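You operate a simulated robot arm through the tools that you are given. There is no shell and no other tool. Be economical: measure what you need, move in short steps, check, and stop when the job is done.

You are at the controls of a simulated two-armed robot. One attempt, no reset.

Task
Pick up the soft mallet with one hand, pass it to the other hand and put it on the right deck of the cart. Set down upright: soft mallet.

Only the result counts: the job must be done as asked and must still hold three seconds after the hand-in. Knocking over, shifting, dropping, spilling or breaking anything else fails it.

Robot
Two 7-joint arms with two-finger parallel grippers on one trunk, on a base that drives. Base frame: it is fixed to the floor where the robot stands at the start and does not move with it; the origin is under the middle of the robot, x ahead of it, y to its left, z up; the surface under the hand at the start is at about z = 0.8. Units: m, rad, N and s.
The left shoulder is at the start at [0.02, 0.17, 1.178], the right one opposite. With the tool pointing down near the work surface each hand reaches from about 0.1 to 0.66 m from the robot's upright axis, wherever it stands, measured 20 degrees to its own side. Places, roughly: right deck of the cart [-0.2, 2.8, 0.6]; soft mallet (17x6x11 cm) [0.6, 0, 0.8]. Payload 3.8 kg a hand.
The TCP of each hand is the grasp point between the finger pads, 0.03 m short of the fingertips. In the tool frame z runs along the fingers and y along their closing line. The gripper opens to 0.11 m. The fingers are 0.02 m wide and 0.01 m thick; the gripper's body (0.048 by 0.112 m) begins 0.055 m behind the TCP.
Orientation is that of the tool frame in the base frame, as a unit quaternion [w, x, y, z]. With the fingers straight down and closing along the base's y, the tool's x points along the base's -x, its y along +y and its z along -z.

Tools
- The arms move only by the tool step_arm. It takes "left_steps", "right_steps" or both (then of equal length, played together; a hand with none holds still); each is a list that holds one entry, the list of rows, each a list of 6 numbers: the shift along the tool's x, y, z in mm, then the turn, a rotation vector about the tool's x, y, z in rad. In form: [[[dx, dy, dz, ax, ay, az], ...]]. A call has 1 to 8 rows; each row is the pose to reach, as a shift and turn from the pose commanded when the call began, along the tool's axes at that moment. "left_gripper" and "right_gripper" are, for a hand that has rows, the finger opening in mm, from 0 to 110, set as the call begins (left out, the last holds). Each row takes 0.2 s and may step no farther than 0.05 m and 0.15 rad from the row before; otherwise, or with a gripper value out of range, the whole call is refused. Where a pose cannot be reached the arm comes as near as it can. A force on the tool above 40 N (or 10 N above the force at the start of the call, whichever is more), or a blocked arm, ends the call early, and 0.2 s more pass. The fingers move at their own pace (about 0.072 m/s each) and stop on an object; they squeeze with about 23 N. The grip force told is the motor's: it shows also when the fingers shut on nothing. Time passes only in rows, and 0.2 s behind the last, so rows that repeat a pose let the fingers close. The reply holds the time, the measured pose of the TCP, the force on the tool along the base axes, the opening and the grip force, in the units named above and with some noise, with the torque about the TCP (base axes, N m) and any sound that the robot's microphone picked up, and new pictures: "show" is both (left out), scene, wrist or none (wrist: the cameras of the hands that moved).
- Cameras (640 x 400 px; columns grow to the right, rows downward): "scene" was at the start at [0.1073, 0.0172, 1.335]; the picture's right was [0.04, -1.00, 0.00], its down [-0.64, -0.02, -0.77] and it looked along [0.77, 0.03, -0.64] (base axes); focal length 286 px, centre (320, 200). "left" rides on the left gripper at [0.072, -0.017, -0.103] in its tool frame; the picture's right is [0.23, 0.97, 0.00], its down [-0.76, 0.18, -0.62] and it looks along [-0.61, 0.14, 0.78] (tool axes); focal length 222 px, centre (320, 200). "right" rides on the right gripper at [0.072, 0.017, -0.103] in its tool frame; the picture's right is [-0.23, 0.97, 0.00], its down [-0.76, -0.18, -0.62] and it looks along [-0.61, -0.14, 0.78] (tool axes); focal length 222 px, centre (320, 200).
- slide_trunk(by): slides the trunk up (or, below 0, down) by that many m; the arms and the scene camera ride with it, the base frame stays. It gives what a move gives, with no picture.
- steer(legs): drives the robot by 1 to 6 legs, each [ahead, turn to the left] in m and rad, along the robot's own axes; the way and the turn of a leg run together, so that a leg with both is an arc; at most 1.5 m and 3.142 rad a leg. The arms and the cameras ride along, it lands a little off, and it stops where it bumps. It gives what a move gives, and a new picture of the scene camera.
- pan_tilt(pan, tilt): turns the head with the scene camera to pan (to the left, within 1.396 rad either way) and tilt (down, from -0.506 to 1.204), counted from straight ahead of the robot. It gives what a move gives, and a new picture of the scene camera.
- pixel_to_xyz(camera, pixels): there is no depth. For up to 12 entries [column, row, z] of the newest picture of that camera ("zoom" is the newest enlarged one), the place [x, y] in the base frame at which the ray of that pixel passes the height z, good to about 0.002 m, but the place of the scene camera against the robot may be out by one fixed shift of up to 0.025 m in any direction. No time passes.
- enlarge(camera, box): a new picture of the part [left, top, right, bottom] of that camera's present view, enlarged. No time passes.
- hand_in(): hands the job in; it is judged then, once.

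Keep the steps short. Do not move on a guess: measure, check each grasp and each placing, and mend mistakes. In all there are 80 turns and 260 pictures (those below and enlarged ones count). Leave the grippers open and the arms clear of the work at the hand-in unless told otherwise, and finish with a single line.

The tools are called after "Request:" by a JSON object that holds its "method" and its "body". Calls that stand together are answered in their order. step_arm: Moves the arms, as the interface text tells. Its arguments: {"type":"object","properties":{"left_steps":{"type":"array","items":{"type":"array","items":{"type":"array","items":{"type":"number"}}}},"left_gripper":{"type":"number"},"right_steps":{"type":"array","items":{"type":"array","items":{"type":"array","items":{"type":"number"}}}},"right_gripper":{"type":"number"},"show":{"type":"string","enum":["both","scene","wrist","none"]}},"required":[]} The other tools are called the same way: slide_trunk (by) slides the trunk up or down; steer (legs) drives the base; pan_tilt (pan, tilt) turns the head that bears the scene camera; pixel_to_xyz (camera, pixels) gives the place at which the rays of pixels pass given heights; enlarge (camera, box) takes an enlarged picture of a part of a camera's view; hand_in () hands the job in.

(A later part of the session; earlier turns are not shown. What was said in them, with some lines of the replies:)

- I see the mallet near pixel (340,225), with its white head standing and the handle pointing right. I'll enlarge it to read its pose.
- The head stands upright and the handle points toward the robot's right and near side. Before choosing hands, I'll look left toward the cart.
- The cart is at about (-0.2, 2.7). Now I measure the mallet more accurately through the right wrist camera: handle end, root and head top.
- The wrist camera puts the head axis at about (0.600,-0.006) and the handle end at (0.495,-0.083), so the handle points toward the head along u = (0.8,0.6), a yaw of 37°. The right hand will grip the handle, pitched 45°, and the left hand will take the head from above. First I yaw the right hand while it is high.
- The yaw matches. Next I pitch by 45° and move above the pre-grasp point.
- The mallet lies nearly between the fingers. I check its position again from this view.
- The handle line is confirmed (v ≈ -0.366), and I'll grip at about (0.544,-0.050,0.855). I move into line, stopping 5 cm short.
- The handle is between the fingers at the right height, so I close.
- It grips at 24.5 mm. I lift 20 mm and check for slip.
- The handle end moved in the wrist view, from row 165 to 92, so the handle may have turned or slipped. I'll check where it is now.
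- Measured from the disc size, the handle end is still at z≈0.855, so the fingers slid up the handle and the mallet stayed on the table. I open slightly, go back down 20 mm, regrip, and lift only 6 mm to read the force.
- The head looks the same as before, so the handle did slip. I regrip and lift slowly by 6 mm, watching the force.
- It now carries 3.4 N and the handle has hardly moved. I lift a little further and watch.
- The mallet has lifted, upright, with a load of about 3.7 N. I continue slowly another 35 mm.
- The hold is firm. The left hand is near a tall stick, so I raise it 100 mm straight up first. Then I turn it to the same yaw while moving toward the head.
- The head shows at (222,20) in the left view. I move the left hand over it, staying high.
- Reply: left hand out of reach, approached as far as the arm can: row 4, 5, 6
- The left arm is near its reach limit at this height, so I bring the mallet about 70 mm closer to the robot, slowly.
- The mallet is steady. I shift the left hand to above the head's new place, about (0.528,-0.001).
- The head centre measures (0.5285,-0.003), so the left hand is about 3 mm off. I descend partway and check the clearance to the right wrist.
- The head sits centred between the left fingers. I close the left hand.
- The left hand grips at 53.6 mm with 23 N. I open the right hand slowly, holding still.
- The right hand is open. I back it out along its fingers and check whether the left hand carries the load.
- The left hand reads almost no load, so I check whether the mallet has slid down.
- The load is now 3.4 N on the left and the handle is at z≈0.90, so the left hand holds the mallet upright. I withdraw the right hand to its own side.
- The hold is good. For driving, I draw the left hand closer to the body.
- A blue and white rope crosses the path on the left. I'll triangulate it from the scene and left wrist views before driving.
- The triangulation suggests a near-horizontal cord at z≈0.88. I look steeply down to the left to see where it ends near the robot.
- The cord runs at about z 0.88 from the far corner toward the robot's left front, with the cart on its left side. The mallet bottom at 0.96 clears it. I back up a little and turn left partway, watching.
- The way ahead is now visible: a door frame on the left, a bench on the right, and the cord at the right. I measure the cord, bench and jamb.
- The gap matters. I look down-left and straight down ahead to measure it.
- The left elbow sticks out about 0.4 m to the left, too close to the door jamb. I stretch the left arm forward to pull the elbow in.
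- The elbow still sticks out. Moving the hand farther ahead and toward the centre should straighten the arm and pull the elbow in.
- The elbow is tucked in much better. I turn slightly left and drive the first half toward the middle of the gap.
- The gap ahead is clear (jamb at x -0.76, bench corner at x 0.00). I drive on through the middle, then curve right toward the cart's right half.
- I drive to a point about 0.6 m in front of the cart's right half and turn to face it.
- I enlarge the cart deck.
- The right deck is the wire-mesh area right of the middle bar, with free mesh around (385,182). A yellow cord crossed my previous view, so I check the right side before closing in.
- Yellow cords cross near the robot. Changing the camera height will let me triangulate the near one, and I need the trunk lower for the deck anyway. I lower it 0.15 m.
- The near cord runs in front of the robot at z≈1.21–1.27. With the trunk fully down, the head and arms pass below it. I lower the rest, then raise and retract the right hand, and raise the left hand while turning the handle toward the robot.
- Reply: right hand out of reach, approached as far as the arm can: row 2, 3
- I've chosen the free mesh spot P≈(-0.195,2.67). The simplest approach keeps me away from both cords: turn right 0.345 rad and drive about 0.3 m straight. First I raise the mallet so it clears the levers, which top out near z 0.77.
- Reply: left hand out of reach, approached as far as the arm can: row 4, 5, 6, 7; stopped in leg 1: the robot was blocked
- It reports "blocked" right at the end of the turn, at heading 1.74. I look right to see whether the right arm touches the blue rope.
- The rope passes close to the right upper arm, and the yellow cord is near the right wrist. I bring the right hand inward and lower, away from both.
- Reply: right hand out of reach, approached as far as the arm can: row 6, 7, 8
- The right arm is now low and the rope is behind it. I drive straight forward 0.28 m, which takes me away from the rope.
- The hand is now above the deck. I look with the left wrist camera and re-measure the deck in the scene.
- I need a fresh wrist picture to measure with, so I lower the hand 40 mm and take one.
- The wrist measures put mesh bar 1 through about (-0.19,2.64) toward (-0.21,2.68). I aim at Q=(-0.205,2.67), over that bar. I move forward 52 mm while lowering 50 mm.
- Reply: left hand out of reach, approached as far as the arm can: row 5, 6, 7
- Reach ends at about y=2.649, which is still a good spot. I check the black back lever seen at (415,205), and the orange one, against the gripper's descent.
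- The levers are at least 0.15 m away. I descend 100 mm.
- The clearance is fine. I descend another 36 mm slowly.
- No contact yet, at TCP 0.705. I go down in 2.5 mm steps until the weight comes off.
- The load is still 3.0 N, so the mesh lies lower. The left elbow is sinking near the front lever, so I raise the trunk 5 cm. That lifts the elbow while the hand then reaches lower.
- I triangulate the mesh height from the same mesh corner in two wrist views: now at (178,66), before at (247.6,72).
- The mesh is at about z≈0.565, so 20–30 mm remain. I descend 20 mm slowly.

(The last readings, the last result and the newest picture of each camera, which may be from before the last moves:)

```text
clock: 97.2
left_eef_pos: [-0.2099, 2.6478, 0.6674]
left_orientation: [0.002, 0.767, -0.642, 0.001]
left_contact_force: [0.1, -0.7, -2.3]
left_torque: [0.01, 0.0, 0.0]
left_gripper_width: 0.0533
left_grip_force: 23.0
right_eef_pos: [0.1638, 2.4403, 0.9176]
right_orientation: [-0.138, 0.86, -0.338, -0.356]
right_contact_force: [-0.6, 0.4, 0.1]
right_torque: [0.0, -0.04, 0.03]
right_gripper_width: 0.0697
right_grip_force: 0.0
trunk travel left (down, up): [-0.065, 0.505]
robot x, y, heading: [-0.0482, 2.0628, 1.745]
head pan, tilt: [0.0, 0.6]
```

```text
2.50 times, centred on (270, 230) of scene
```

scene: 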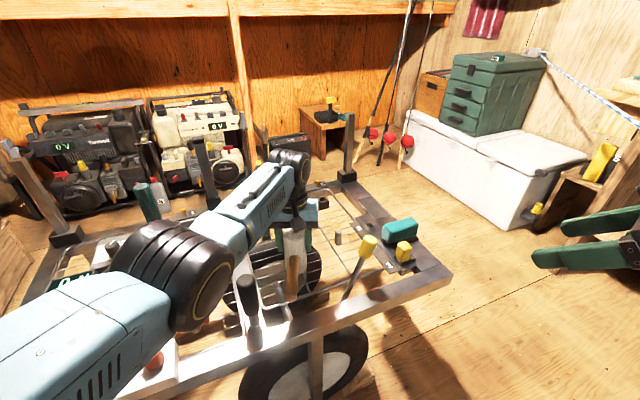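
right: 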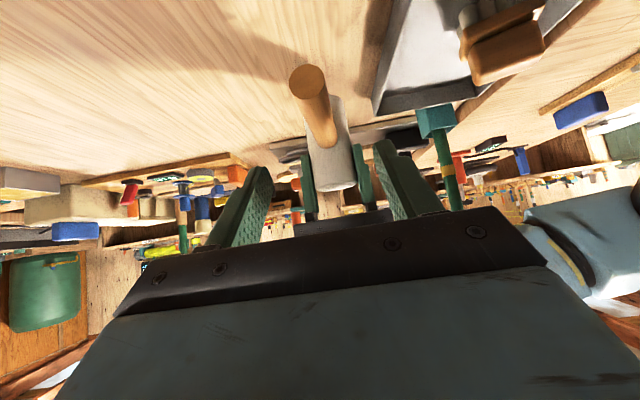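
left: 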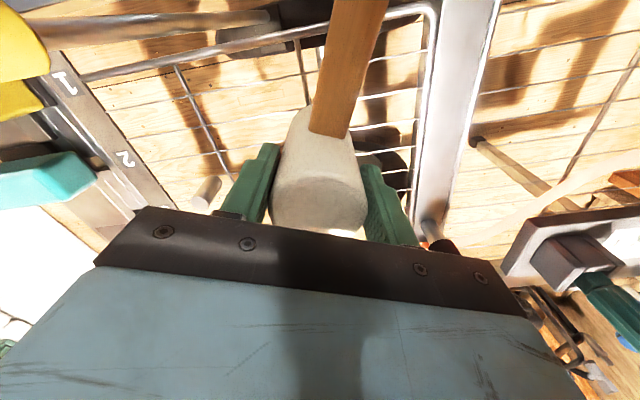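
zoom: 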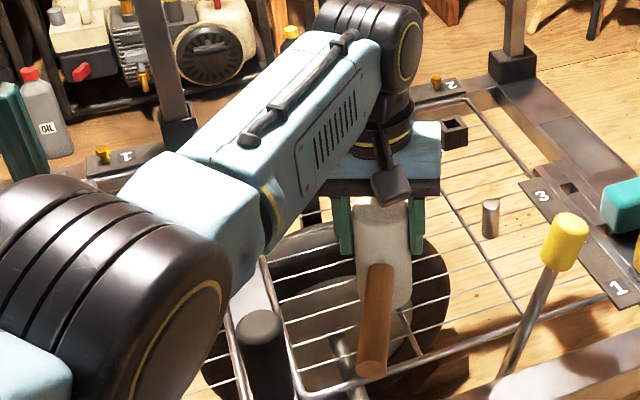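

Request:
{"method": "step_arm", "body": {"left_steps": [[[0, 0, 2, 0, 0, 0], [0, 0, 4, 0, 0, 0], [0, 0, 6, 0, 0, 0], [0, 0, 8, 0, 0, 0]]], "show": "both"}}

Request:
{"method": "enlarge", "body": {"camera": "scene", "box": [220, 200, 360, 310]}}

```text
clock: 98.2
left_eef_pos: [-0.2076, 2.648, 0.6597]
left_orientation: [0.001, 0.767, -0.641, 0.001]
left_contact_force: [-0.2, -0.4, -3.2]
left_torque: [-0.03, 0.01, 0.02]
left_gripper_width: 0.0537
left_grip_force: 22.7
right_eef_pos: [0.1637, 2.44, 0.9177]
right_orientation: [-0.138, 0.86, -0.338, -0.356]
right_contact_force: [-0.2, -0.6, 0.3]
right_torque: [0.02, -0.02, 0.0]
right_gripper_width: 0.0701
right_grip_force: 0.0
trunk travel left (down, up): [-0.065, 0.505]
robot x, y, heading: [-0.0485, 2.0684, 1.748]
head pan, tilt: [0.0, 0.6]
```

scene: 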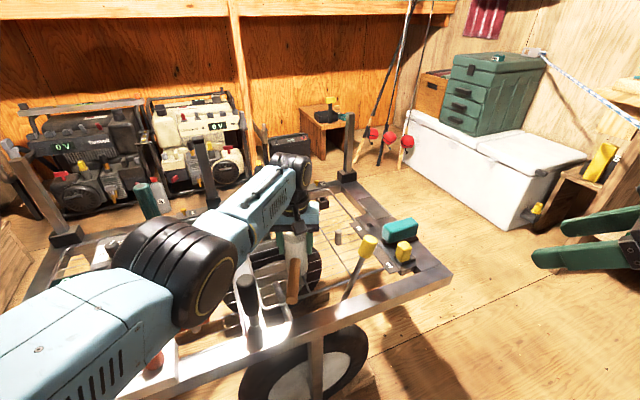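
left: 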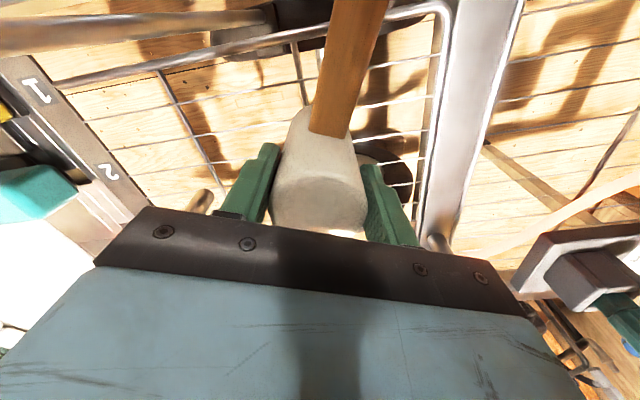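

```text
3.64 times, centred on (290, 255) of scene
```

zoom: 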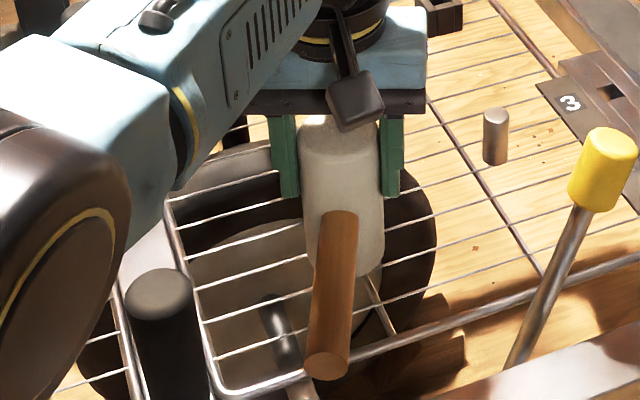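

Nearly there. I continue 10 mm in 2 mm rows.

Request:
{"method": "step_arm", "body": {"left_steps": [[[0, 0, 2, 0, 0, 0], [0, 0, 4, 0, 0, 0], [0, 0, 6, 0, 0, 0], [0, 0, 8, 0, 0, 0], [0, 0, 10, 0, 0, 0]]], "show": "scene"}}

Request:
{"method": "enlarge", "body": {"camera": "scene", "box": [220, 200, 360, 310]}}

```text
clock: 99.4
left_eef_pos: [-0.209, 2.6488, 0.6513]
left_orientation: [0.001, 0.767, -0.641, 0.001]
left_contact_force: [-0.6, -0.9, 2.8]
left_torque: [0.03, 0.06, 0.06]
left_gripper_width: 0.0536
left_grip_force: 23.2
right_eef_pos: [0.1634, 2.4391, 0.9183]
right_orientation: [-0.138, 0.861, -0.337, -0.356]
right_contact_force: [-0.2, 0.6, 0.0]
right_torque: [-0.01, -0.01, -0.02]
right_gripper_width: 0.07
right_grip_force: 0.0
trunk travel left (down, up): [-0.065, 0.505]
robot x, y, heading: [-0.0487, 2.0664, 1.749]
head pan, tilt: [0.0, 0.6]
```

scene: 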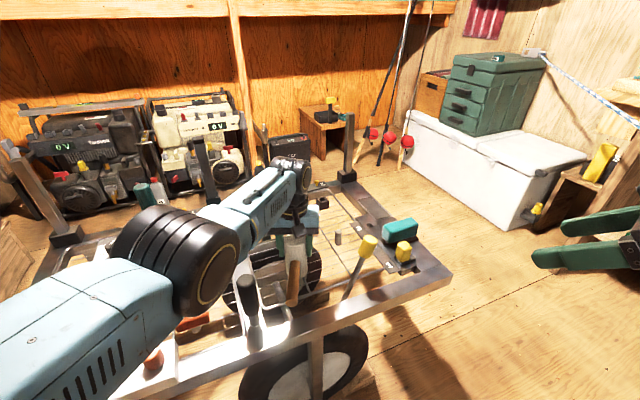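

```text
3.64 times, centred on (290, 255) of scene
```

zoom: 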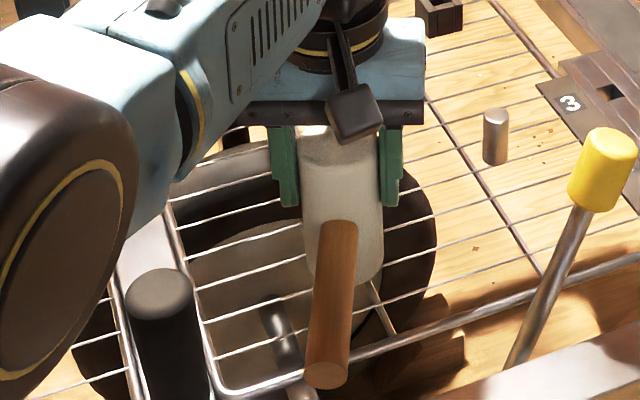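

Contact: the force changed from -3.2 to +2.8 N, so the mallet rests on the mesh. I open the left hand moderately, holding still.

Request:
{"method": "step_arm", "body": {"left_steps": [[[0, 0, -0.5, 0, 0, 0], [0, 0, -0.5, 0, 0, 0], [0, 0, -0.5, 0, 0, 0]]], "left_gripper": 74, "show": "both"}}

Request:
{"method": "enlarge", "body": {"camera": "scene", "box": [220, 200, 360, 310]}}

```text
clock: 100.2
left_eef_pos: [-0.2101, 2.6481, 0.6518]
left_orientation: [0.002, 0.767, -0.641, 0.001]
left_contact_force: [0.4, 0.3, 0.3]
left_torque: [-0.02, 0.01, -0.04]
left_gripper_width: 0.074
left_grip_force: 0.0
right_eef_pos: [0.1627, 2.4397, 0.9183]
right_orientation: [-0.139, 0.86, -0.338, -0.356]
right_contact_force: [0.3, -0.3, -0.9]
right_torque: [0.0, -0.02, -0.01]
right_gripper_width: 0.0699
right_grip_force: 0.1
trunk travel left (down, up): [-0.065, 0.505]
robot x, y, heading: [-0.0461, 2.0665, 1.748]
head pan, tilt: [0.0, 0.6]
```

scene: 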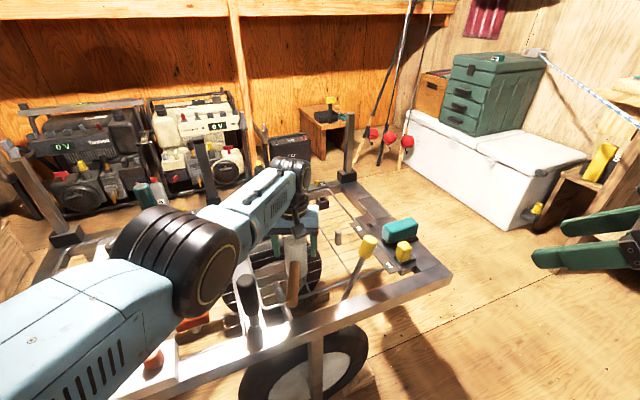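
left: 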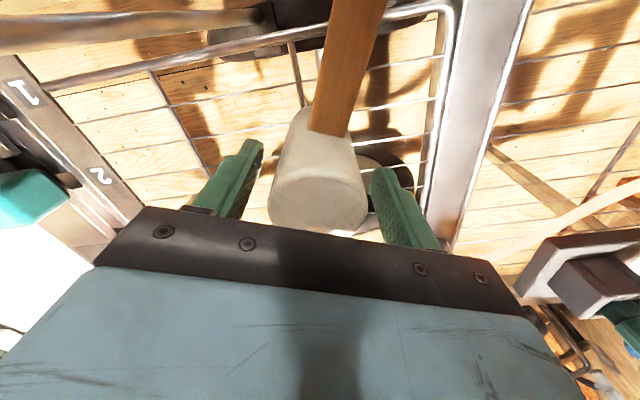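

```text
3.64 times, centred on (290, 255) of scene
```

zoom: 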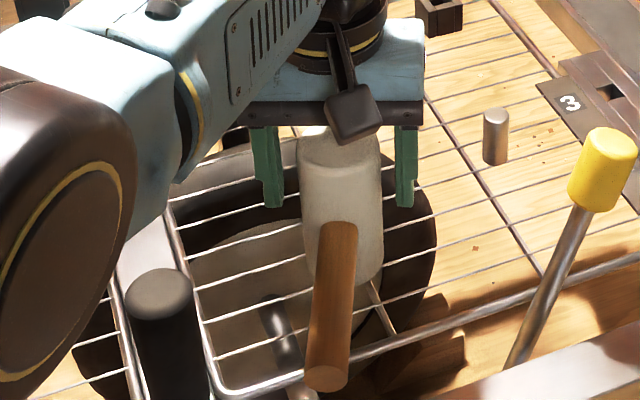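

It stands free and upright. I raise the left hand straight up.

Request:
{"method": "step_arm", "body": {"left_steps": [[[0, 0, -10, 0, 0, 0], [0, 0, -25, 0, 0, 0], [0, 0, -45, 0, 0, 0], [0, 0, -65, 0, 0, 0], [0, 0, -90, 0, 0, 0], [0, 0, -115, 0, 0, 0], [0, 0, -140, 0, 0, 0], [0, 0, -165, 0, 0, 0]]], "show": "both"}}

Request:
{"method": "enlarge", "body": {"camera": "scene", "box": [180, 150, 400, 310]}}

```text
clock: 102.0
left_eef_pos: [-0.2061, 2.6484, 0.8195]
left_orientation: [0.001, 0.767, -0.642, 0.001]
left_contact_force: [-0.2, -0.4, -0.2]
left_torque: [0.02, -0.03, 0.04]
left_gripper_width: 0.0743
left_grip_force: 0.0
right_eef_pos: [0.1637, 2.4401, 0.9177]
right_orientation: [-0.138, 0.861, -0.337, -0.356]
right_contact_force: [-0.9, 0.5, 1.0]
right_torque: [-0.03, 0.06, 0.03]
right_gripper_width: 0.0697
right_grip_force: 0.0
trunk travel left (down, up): [-0.065, 0.505]
robot x, y, heading: [-0.048, 2.0659, 1.744]
head pan, tilt: [0.0, 0.6]
```

scene: 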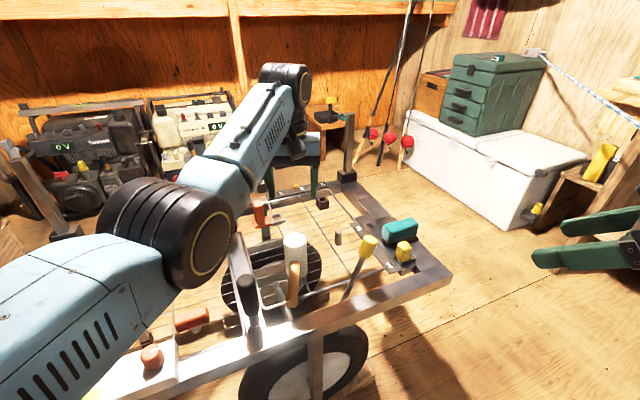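
left: 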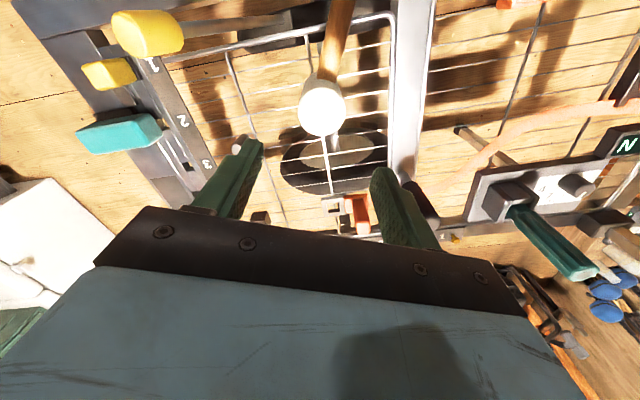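

```text
2.50 times, centred on (290, 230) of scene
```

zoom: 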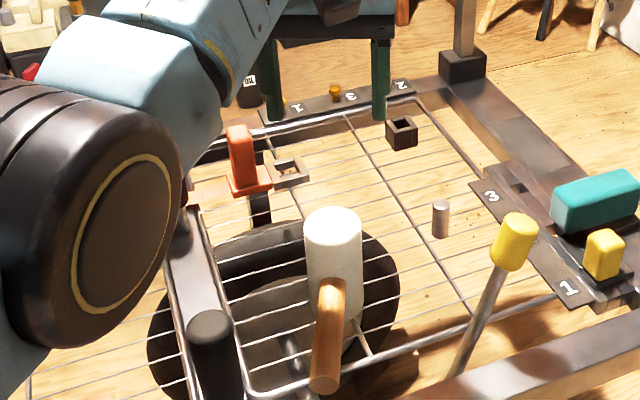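

The mallet stands upright on the mesh of the right deck. I raise the hand a bit more and back off 0.2 m so the arms are clear.

Request:
{"method": "step_arm", "body": {"left_steps": [[[0, 0, -20, 0, 0, 0], [10, 0, -45, 0, 0, 0], [20, 0, -70, 0, 0, 0]]], "left_gripper": 90, "show": "none"}}

Request:
{"method": "steer", "body": {"legs": [[-0.2, 0.0]]}}

Request:
{"method": "enlarge", "body": {"camera": "scene", "box": [180, 120, 420, 280]}}

```text
clock: 102.8
left_eef_pos: [-0.2036, 2.6287, 0.8886]
left_orientation: [0.002, 0.768, -0.641, 0.001]
left_contact_force: [-1.3, -0.9, -0.3]
left_torque: [0.03, 0.03, -0.02]
left_gripper_width: 0.0901
left_grip_force: 0.0
right_eef_pos: [0.1628, 2.4405, 0.9181]
right_orientation: [-0.138, 0.86, -0.338, -0.356]
right_contact_force: [0.3, -0.2, 0.4]
right_torque: [-0.02, -0.01, 0.02]
right_gripper_width: 0.07
right_grip_force: 0.0
trunk travel left (down, up): [-0.065, 0.505]
robot x, y, heading: [-0.0481, 2.0617, 1.746]
head pan, tilt: [0.0, 0.6]
```

```text
clock: 104.4
left_eef_pos: [-0.1675, 2.4309, 0.8879]
left_orientation: [0.002, 0.765, -0.644, 0.001]
left_contact_force: [0.0, -0.2, -0.9]
left_torque: [0.0, 0.0, 0.0]
left_gripper_width: 0.0899
left_grip_force: 0.1
right_eef_pos: [0.2004, 2.2405, 0.9186]
right_orientation: [-0.14, 0.859, -0.34, -0.355]
right_contact_force: [0.3, 0.7, 0.5]
right_torque: [-0.03, 0.02, 0.02]
right_gripper_width: 0.0701
right_grip_force: 0.1
trunk travel left (down, up): [-0.065, 0.505]
robot x, y, heading: [-0.0156, 1.8689, 1.742]
head pan, tilt: [0.0, 0.6]
```

scene: 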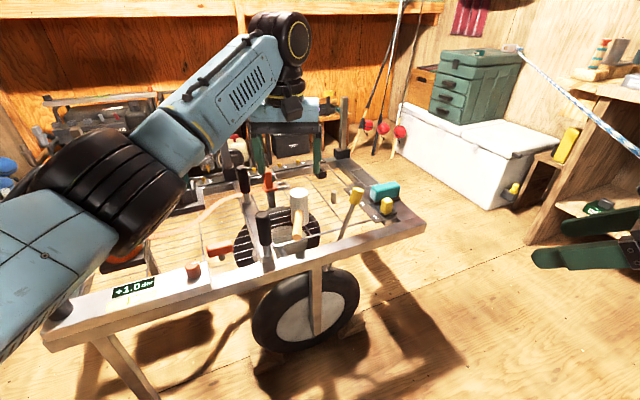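

```text
2.50 times, centred on (300, 200) of scene
```

zoom: 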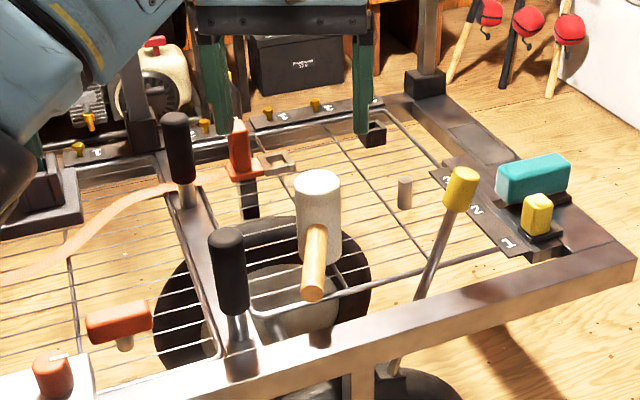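

The mallet stands upright and steady on the right deck. The levers are unmoved, both grippers are open and the arms are clear, so I hand in.

Request:
{"method": "hand_in", "body": {}}

```text
The job is handed in.
```

The soft mallet was picked up with the right hand, passed to the left, and set down upright on the right deck of the cart; the job is handed in.
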